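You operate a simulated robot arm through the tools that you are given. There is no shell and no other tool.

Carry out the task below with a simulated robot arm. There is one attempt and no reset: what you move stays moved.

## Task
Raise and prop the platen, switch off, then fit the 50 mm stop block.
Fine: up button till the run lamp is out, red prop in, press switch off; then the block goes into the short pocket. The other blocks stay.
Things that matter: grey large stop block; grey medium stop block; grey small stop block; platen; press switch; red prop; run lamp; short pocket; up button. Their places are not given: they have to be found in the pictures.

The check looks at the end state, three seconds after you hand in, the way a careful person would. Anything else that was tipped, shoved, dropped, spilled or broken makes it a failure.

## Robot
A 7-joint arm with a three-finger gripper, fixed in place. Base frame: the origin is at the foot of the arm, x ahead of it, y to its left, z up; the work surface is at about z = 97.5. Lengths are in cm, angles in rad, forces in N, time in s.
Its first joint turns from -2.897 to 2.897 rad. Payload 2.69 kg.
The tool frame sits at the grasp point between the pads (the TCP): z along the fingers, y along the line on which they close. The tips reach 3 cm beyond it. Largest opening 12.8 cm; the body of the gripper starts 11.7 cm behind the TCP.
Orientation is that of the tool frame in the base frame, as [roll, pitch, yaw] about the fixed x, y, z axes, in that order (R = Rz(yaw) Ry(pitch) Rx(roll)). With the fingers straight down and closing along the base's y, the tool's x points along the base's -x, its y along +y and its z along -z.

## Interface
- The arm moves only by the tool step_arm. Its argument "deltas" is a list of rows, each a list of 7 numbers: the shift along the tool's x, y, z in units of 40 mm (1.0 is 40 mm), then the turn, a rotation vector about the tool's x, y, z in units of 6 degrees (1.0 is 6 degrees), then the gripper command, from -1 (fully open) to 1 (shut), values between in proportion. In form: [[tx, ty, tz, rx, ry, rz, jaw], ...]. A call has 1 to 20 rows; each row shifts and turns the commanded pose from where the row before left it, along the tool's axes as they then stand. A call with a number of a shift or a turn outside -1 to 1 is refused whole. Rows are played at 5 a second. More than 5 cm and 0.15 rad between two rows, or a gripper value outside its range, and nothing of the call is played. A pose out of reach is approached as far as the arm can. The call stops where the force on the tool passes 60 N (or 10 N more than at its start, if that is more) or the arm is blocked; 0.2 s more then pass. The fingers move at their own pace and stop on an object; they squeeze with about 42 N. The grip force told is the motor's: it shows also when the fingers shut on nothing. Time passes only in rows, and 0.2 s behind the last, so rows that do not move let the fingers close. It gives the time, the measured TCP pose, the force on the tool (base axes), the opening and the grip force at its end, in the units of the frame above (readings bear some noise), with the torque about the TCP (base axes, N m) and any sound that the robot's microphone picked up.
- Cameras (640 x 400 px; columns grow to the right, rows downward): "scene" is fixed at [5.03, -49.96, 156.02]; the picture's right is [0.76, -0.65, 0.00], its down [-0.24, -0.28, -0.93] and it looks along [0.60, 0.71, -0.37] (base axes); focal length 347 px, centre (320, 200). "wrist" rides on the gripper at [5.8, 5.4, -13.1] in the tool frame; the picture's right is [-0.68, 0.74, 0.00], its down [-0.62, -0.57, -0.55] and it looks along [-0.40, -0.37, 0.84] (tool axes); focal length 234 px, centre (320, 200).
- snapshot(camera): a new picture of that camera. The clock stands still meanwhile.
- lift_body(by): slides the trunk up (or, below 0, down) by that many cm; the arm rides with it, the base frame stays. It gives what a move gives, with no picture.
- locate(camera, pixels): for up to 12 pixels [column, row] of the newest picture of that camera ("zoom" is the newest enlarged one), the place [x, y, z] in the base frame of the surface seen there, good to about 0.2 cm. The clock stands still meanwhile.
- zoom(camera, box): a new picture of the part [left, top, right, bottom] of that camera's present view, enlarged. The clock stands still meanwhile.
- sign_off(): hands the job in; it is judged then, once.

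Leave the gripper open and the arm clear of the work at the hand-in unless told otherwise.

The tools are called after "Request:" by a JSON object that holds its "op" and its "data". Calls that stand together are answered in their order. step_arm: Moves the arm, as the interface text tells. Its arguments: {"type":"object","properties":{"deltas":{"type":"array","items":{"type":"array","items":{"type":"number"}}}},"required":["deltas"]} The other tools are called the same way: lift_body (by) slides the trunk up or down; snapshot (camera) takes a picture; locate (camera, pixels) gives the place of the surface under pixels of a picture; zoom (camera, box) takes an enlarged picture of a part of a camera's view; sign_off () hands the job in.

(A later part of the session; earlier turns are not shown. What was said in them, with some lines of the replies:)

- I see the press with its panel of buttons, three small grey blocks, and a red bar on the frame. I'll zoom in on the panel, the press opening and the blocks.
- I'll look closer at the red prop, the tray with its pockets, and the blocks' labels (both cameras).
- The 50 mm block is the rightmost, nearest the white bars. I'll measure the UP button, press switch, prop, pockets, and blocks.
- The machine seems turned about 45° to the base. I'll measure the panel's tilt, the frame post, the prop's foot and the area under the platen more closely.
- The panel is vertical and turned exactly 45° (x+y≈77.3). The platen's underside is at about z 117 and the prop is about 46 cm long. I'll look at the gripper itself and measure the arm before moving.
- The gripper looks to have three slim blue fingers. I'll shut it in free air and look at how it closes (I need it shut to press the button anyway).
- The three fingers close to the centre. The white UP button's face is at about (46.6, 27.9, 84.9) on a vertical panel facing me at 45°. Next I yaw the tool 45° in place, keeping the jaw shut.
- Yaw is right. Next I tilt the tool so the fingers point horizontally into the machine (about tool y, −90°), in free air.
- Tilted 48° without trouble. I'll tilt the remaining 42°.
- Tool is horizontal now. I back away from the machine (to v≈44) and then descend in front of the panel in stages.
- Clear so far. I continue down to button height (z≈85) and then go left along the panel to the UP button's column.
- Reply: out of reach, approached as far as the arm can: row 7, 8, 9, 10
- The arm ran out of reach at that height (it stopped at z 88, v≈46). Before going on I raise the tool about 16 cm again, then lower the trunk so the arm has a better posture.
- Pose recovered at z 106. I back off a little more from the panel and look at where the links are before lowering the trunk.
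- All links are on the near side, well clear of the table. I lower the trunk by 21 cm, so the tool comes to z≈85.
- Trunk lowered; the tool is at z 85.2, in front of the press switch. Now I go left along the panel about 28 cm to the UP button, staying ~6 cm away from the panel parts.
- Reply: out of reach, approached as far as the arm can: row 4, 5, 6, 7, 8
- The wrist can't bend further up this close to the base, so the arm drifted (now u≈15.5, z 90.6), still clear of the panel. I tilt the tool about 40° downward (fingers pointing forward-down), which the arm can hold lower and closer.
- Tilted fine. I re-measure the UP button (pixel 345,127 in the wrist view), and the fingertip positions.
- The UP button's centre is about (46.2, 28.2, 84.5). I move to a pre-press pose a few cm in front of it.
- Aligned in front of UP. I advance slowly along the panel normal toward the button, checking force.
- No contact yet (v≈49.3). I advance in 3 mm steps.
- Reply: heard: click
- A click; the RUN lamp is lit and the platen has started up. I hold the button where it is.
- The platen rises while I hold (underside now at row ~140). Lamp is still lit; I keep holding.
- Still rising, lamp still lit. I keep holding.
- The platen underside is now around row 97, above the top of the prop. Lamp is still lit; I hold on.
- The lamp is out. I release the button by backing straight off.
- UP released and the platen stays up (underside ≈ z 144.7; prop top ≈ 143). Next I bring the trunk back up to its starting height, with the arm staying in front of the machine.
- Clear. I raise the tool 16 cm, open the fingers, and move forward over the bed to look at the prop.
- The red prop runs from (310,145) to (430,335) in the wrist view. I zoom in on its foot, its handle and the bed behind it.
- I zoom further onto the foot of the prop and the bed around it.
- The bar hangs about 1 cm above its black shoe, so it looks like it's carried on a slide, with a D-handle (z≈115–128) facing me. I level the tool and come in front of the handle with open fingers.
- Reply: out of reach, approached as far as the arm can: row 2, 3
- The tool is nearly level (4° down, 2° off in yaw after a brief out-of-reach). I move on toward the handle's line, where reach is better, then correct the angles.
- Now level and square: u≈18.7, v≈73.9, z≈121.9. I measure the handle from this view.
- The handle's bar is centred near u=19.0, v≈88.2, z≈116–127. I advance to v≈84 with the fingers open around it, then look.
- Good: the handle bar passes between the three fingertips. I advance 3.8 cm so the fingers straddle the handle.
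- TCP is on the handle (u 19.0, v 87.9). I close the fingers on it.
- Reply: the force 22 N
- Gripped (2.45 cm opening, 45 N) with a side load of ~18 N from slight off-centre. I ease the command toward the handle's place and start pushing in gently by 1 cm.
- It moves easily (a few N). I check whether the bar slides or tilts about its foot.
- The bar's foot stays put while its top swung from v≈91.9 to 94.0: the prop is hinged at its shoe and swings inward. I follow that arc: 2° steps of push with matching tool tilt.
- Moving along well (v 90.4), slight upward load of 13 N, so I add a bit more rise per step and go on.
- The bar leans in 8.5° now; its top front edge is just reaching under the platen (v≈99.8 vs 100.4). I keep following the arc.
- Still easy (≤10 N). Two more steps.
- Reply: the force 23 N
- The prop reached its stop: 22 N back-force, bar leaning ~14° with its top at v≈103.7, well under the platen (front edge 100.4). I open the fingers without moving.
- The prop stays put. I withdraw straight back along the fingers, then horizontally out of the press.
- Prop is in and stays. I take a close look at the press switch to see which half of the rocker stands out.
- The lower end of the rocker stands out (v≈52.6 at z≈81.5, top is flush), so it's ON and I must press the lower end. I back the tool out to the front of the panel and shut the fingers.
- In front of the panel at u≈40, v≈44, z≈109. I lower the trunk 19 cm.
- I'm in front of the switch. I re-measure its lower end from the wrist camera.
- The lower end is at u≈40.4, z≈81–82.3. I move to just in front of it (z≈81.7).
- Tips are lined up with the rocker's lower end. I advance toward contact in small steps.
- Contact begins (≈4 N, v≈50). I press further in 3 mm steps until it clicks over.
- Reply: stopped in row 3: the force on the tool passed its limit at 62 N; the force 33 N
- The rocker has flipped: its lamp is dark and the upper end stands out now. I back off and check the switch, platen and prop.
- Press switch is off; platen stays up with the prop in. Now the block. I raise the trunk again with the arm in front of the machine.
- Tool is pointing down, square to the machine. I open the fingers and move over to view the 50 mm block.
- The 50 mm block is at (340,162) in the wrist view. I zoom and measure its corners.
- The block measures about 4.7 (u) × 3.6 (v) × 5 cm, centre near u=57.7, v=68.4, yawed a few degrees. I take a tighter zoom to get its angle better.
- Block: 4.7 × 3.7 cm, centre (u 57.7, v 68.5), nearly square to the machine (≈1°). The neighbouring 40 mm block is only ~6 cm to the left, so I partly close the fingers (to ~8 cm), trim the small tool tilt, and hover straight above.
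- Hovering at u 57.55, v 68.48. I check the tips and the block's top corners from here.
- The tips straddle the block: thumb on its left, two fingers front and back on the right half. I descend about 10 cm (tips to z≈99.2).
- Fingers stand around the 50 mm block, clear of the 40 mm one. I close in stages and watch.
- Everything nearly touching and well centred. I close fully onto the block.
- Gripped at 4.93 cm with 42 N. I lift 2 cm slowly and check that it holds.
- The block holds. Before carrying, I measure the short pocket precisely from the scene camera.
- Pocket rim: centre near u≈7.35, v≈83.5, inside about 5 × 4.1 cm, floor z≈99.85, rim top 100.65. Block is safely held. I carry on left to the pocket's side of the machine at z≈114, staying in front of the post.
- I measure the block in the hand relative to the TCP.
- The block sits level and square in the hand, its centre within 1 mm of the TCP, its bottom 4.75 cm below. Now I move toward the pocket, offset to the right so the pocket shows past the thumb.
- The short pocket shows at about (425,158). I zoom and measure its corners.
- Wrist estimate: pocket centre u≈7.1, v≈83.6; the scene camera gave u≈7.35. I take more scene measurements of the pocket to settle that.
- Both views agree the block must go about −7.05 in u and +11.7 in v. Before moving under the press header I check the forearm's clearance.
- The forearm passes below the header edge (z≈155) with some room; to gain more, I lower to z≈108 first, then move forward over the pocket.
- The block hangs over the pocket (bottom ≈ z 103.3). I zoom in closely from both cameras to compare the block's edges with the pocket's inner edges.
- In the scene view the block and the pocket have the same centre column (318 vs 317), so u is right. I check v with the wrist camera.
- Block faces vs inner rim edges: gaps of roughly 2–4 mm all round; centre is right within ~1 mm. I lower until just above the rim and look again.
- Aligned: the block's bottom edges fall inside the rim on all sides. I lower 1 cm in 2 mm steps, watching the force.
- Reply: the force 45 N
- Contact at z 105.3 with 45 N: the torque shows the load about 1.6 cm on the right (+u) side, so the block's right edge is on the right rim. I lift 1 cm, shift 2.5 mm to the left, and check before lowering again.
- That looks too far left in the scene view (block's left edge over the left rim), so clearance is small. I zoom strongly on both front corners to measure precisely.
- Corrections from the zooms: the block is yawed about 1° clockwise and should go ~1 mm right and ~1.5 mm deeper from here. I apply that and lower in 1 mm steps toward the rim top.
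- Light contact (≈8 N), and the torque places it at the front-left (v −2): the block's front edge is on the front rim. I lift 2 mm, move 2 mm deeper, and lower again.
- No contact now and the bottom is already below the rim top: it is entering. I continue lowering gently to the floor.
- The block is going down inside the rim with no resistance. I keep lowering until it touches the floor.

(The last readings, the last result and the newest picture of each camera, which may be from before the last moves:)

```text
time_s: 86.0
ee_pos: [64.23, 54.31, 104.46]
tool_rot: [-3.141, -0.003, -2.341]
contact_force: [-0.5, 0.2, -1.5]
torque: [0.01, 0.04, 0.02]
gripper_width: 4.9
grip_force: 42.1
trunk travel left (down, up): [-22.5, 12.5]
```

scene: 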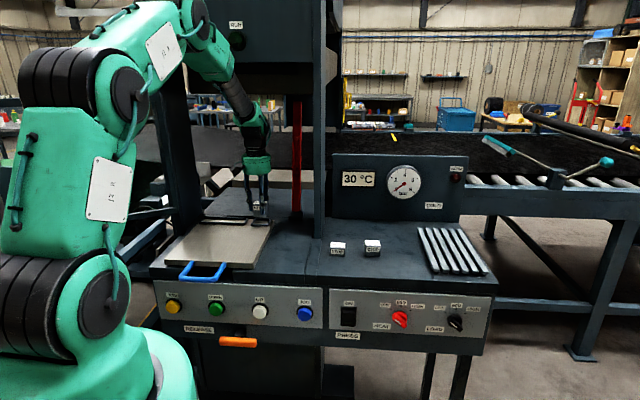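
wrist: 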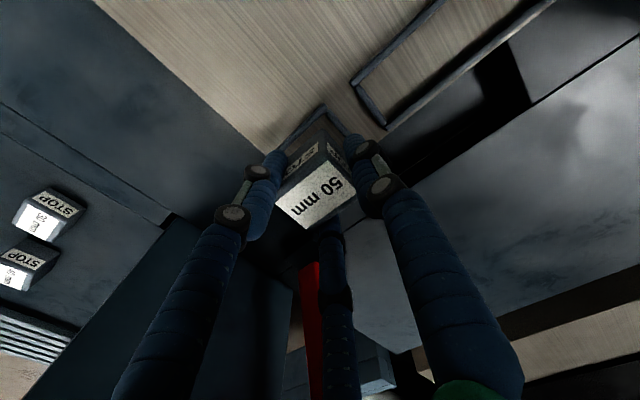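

Just about touching (z 104.46). One more millimetre.

Request:
{"op": "step_arm", "data": {"deltas": [[0, 0, 0.03, 0, 0, 0, 1], [0, 0, 0, 0, 0, 0, 1]]}}

Request:
{"op": "zoom", "data": {"camera": "scene", "box": [249, 208, 273, 228]}}

Request:
{"op": "zoom", "data": {"camera": "wrist", "box": [270, 90, 380, 200]}}

```text
time_s: 86.6
ee_pos: [64.17, 54.31, 104.52]
tool_rot: [3.14, -0.002, -2.342]
contact_force: [0.1, -3.2, 8.5]
torque: [-0.03, -0.04, -0.02]
gripper_width: 4.88
grip_force: 42.2
trunk travel left (down, up): [-22.5, 12.5]
```

```text
16.00 times, centred on (261, 218) of scene
```

zoom: 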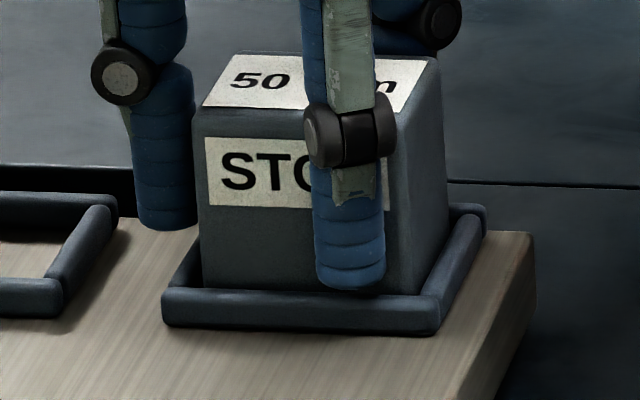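

```text
3.64 times, centred on (325, 145) of wrist
```

zoom: 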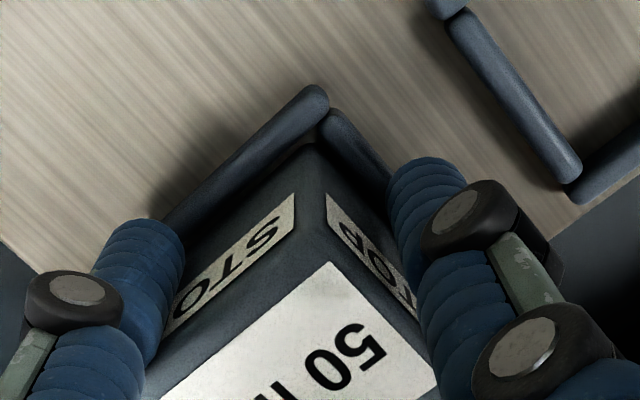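

The block sits on the pocket floor (≈11 N, no torque). I verify its top height, then open the fingers partly without moving.

Request:
{"op": "locate", "data": {"camera": "zoom", "pixels": [[330, 265], [280, 300], [350, 340], [400, 330], [240, 360], [310, 380]]}}

Request:
{"op": "step_arm", "data": {"deltas": [[0, 0, 0, 0, 0, 0, 0.2], [0, 0, 0, 0, 0, 0, 0.1], [0, 0, 0, 0, 0, 0, -0.1], [0, 0, 0, 0, 0, 0, -0.3], [0, 0, 0, 0, 0, 0, -0.3]]}}

Request:
{"op": "zoom", "data": {"camera": "scene", "box": [249, 208, 273, 228]}}

Request:
{"op": "snapshot", "data": {"camera": "wrist"}}

```text
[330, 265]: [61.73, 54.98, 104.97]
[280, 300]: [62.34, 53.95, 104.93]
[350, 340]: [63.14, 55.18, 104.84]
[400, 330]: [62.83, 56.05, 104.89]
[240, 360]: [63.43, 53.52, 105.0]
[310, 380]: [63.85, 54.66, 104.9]
```

```text
time_s: 87.8
ee_pos: [64.08, 54.36, 104.25]
tool_rot: [3.141, -0.004, -2.342]
contact_force: [-0.6, 0.4, -0.2]
torque: [-0.01, 0.02, -0.01]
gripper_width: 8.33
grip_force: 0.0
trunk travel left (down, up): [-22.5, 12.5]
```

```text
16.00 times, centred on (261, 218) of scene
```

zoom: 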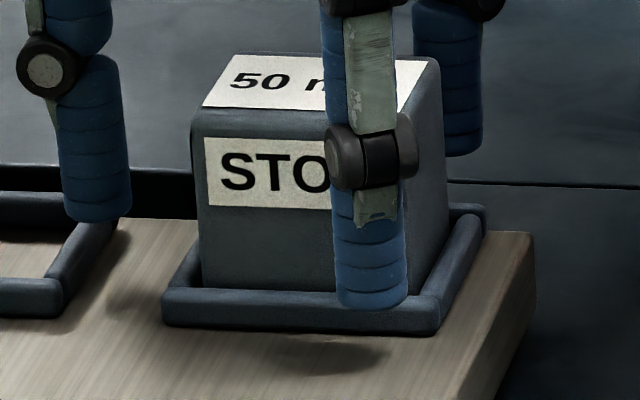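

```text
taken
```

wrist: 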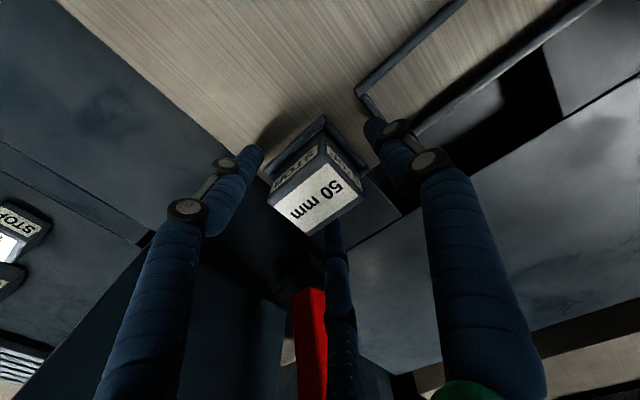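

The block's top is at z 104.9 (5 cm above the pocket floor): fully seated and free of the fingers. I rise about 5 cm straight up, then back out.

Request:
{"op": "step_arm", "data": {"deltas": [[0, 0, -0.4, 0, 0, 0, -0.3], [0, 0, -0.45, 0, 0, 0, -0.3], [0, 0, -0.45, 0, 0, 0, -0.3], [0, 0, 0, 0, 0, 0, -0.3]]}}

Request:
{"op": "snapshot", "data": {"camera": "wrist"}}

Request:
{"op": "snapshot", "data": {"camera": "scene"}}

```text
time_s: 88.8
ee_pos: [64.2, 54.32, 109.49]
tool_rot: [-3.141, -0.005, -2.343]
contact_force: [-0.1, -0.9, 0.1]
torque: [-0.02, 0.01, 0.0]
gripper_width: 8.3
grip_force: 0.1
trunk travel left (down, up): [-22.5, 12.5]
```

```text
taken
```

wrist: 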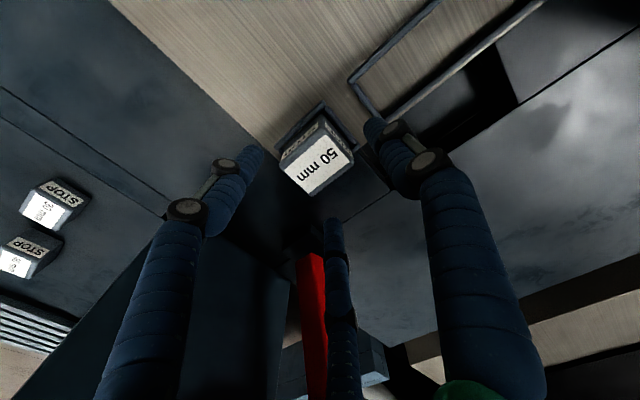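

```text
taken
```

scene: 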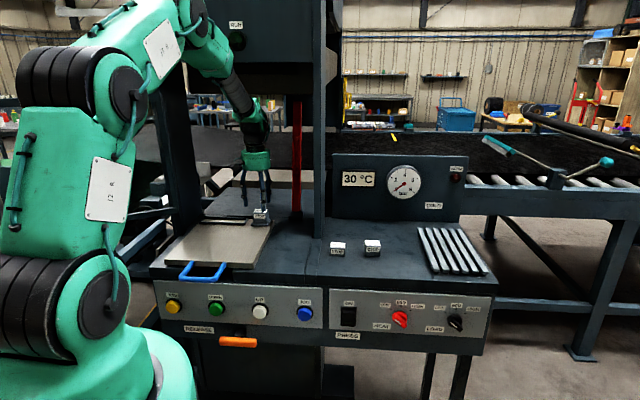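

Fingers are clear above the block. I back out toward the robot and rise.

Request:
{"op": "step_arm", "data": {"deltas": [[0.9, 0, 0, 0, 0, 0, -0.3], [0.9, 0, 0, 0, 0, 0, -0.3], [0.9, 0, 0, 0, 0, 0, -0.3], [0.9, 0, 0, 0, 0, 0, -0.3], [0.9, 0, 0, 0, 0, 0, -0.3], [0.9, 0, 0, 0, 0, 0, -1], [0.9, 0, 0, 0, 0, 0, -1], [0.4, 0, -0.8, 0, 0, 0, -1], [0.4, 0, -0.8, 0, 0, 0, -1], [0.4, 0, -0.8, 0, 0, 0, -1], [0, 0, 0, 0, 0, 0, -1]]}}

Request:
{"op": "snapshot", "data": {"camera": "scene"}}

Request:
{"op": "zoom", "data": {"camera": "scene", "box": [235, 195, 285, 235]}}

Request:
{"op": "zoom", "data": {"camera": "scene", "box": [190, 20, 340, 230]}}

Request:
{"op": "zoom", "data": {"camera": "scene", "box": [310, 220, 500, 345]}}

```text
time_s: 91.2
ee_pos: [43.24, 32.78, 119.12]
tool_rot: [3.141, -0.003, -2.343]
contact_force: [-0.5, -0.9, 0.1]
torque: [0.06, -0.03, 0.01]
gripper_width: 12.78
grip_force: 0.0
trunk travel left (down, up): [-22.5, 12.5]
```

```text
taken
```

scene: 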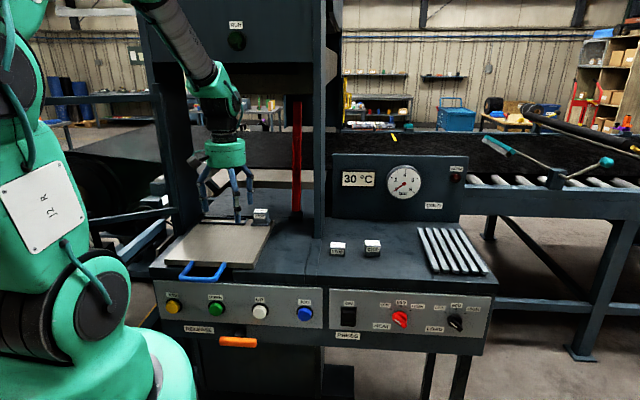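

```text
10.00 times, centred on (260, 215) of scene
```

zoom: 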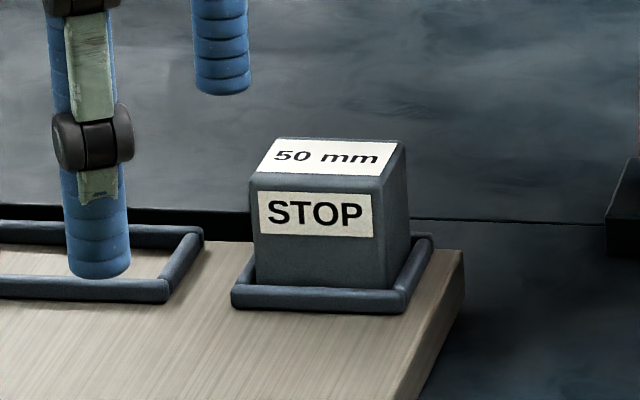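

```text
1.90 times, centred on (265, 125) of scene
```

zoom: 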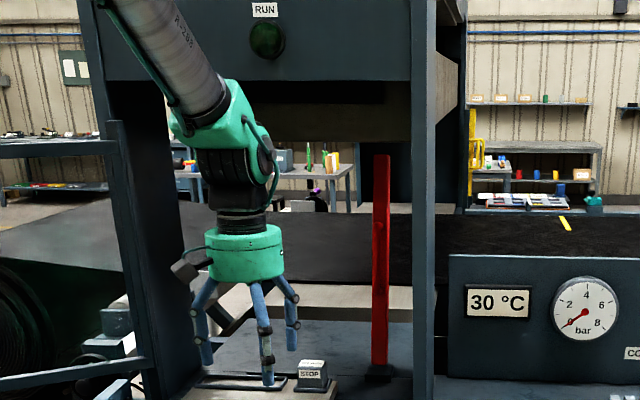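

```text
3.20 times, centred on (405, 282) of scene
```

zoom: 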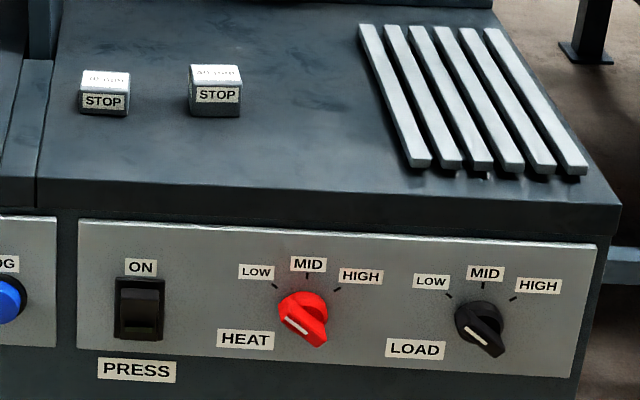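

Everything checks: the 50 mm block is flat inside the short pocket, the other two blocks untouched, switch off, lamp out, prop in. I move the arm farther clear and do a final look.

Request:
{"op": "step_arm", "data": {"deltas": [[0.3, -0.6, -0.7, 0, 0, 0, -1], [0.3, -0.6, -0.7, 0, 0, 0, -1], [0.3, -0.6, -0.7, 0, 0, 0, -1], [0.3, -0.6, -0.7, 0, 0, 0, -1], [0.3, -0.6, -0.5, 0, 0, 0, -1], [0, 0, 0, 0, 0, 0, -1], [0, 0, 0, 0, 0, 0, -1]]}}

Request:
{"op": "snapshot", "data": {"camera": "scene"}}

Request:
{"op": "zoom", "data": {"camera": "scene", "box": [150, 20, 340, 290]}}

Request:
{"op": "locate", "data": {"camera": "scene", "pixels": [[280, 92], [305, 93], [299, 104], [297, 205], [262, 212], [372, 244], [337, 246]]}}

```text
time_s: 92.8
ee_pos: [47.51, 20.38, 132.47]
tool_rot: [-3.14, -0.003, -2.342]
contact_force: [0.1, -0.7, -1.0]
torque: [-0.01, -0.03, -0.03]
gripper_width: 12.8
grip_force: 0.0
trunk travel left (down, up): [-22.5, 12.5]
```

```text
taken
```

scene: 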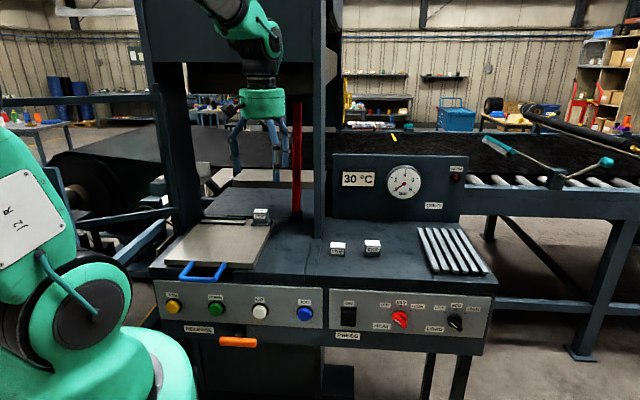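

```text
1.48 times, centred on (245, 155) of scene
```

zoom: 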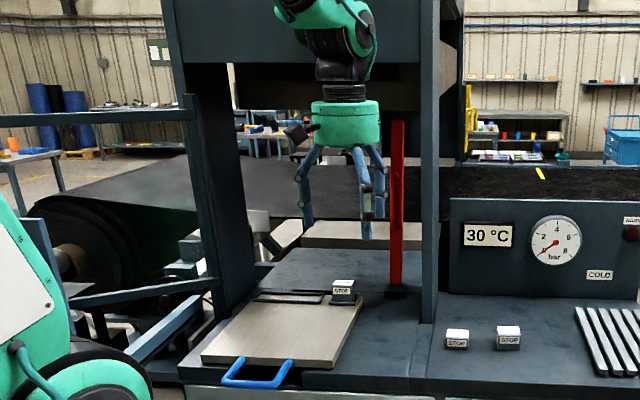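

```text
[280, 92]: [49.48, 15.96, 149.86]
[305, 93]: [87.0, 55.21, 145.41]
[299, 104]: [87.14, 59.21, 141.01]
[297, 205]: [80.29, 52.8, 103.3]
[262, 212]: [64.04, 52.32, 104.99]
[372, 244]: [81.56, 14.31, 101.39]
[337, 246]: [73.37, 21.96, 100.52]
```

The final look confirms the end state:
- **Platen:** up.
- **Prop:** in, with its top at v≈103.5 under the platen.
- **Run lamp:** out.
- **Press switch:** off.
- **50 mm block:** in the short pocket, top at z≈105.
- **30 and 40 mm blocks:** where they were.
- **Arm:** clear of the work, with the gripper open.

I hand in.

Request:
{"op": "sign_off", "data": {}}

```text
The job is handed in.
```

The job is handed in, with every step done; I haven't seen the judge's result. At my last look:

- **Platen:** I held the up button until the run lamp went out. The platen stayed up after I let go, and after the switch was off.
- **Red prop:** it is hinged at its foot, so I swung it in by the handle until it reached its stop. Its top is about 3 cm in under the platen's front edge.
- **Press switch:** off, with its light out.
- **50 mm block:** it sits flat on the floor of the short pocket. It touched the pocket rim twice on the way in, once at about 45 N, so I lifted and realigned it before it went down freely.
- **Other blocks:** the 30 mm and 40 mm blocks are where they started.

The gripper is open and the arm is clear of the work. I saw nothing else moved or knocked.
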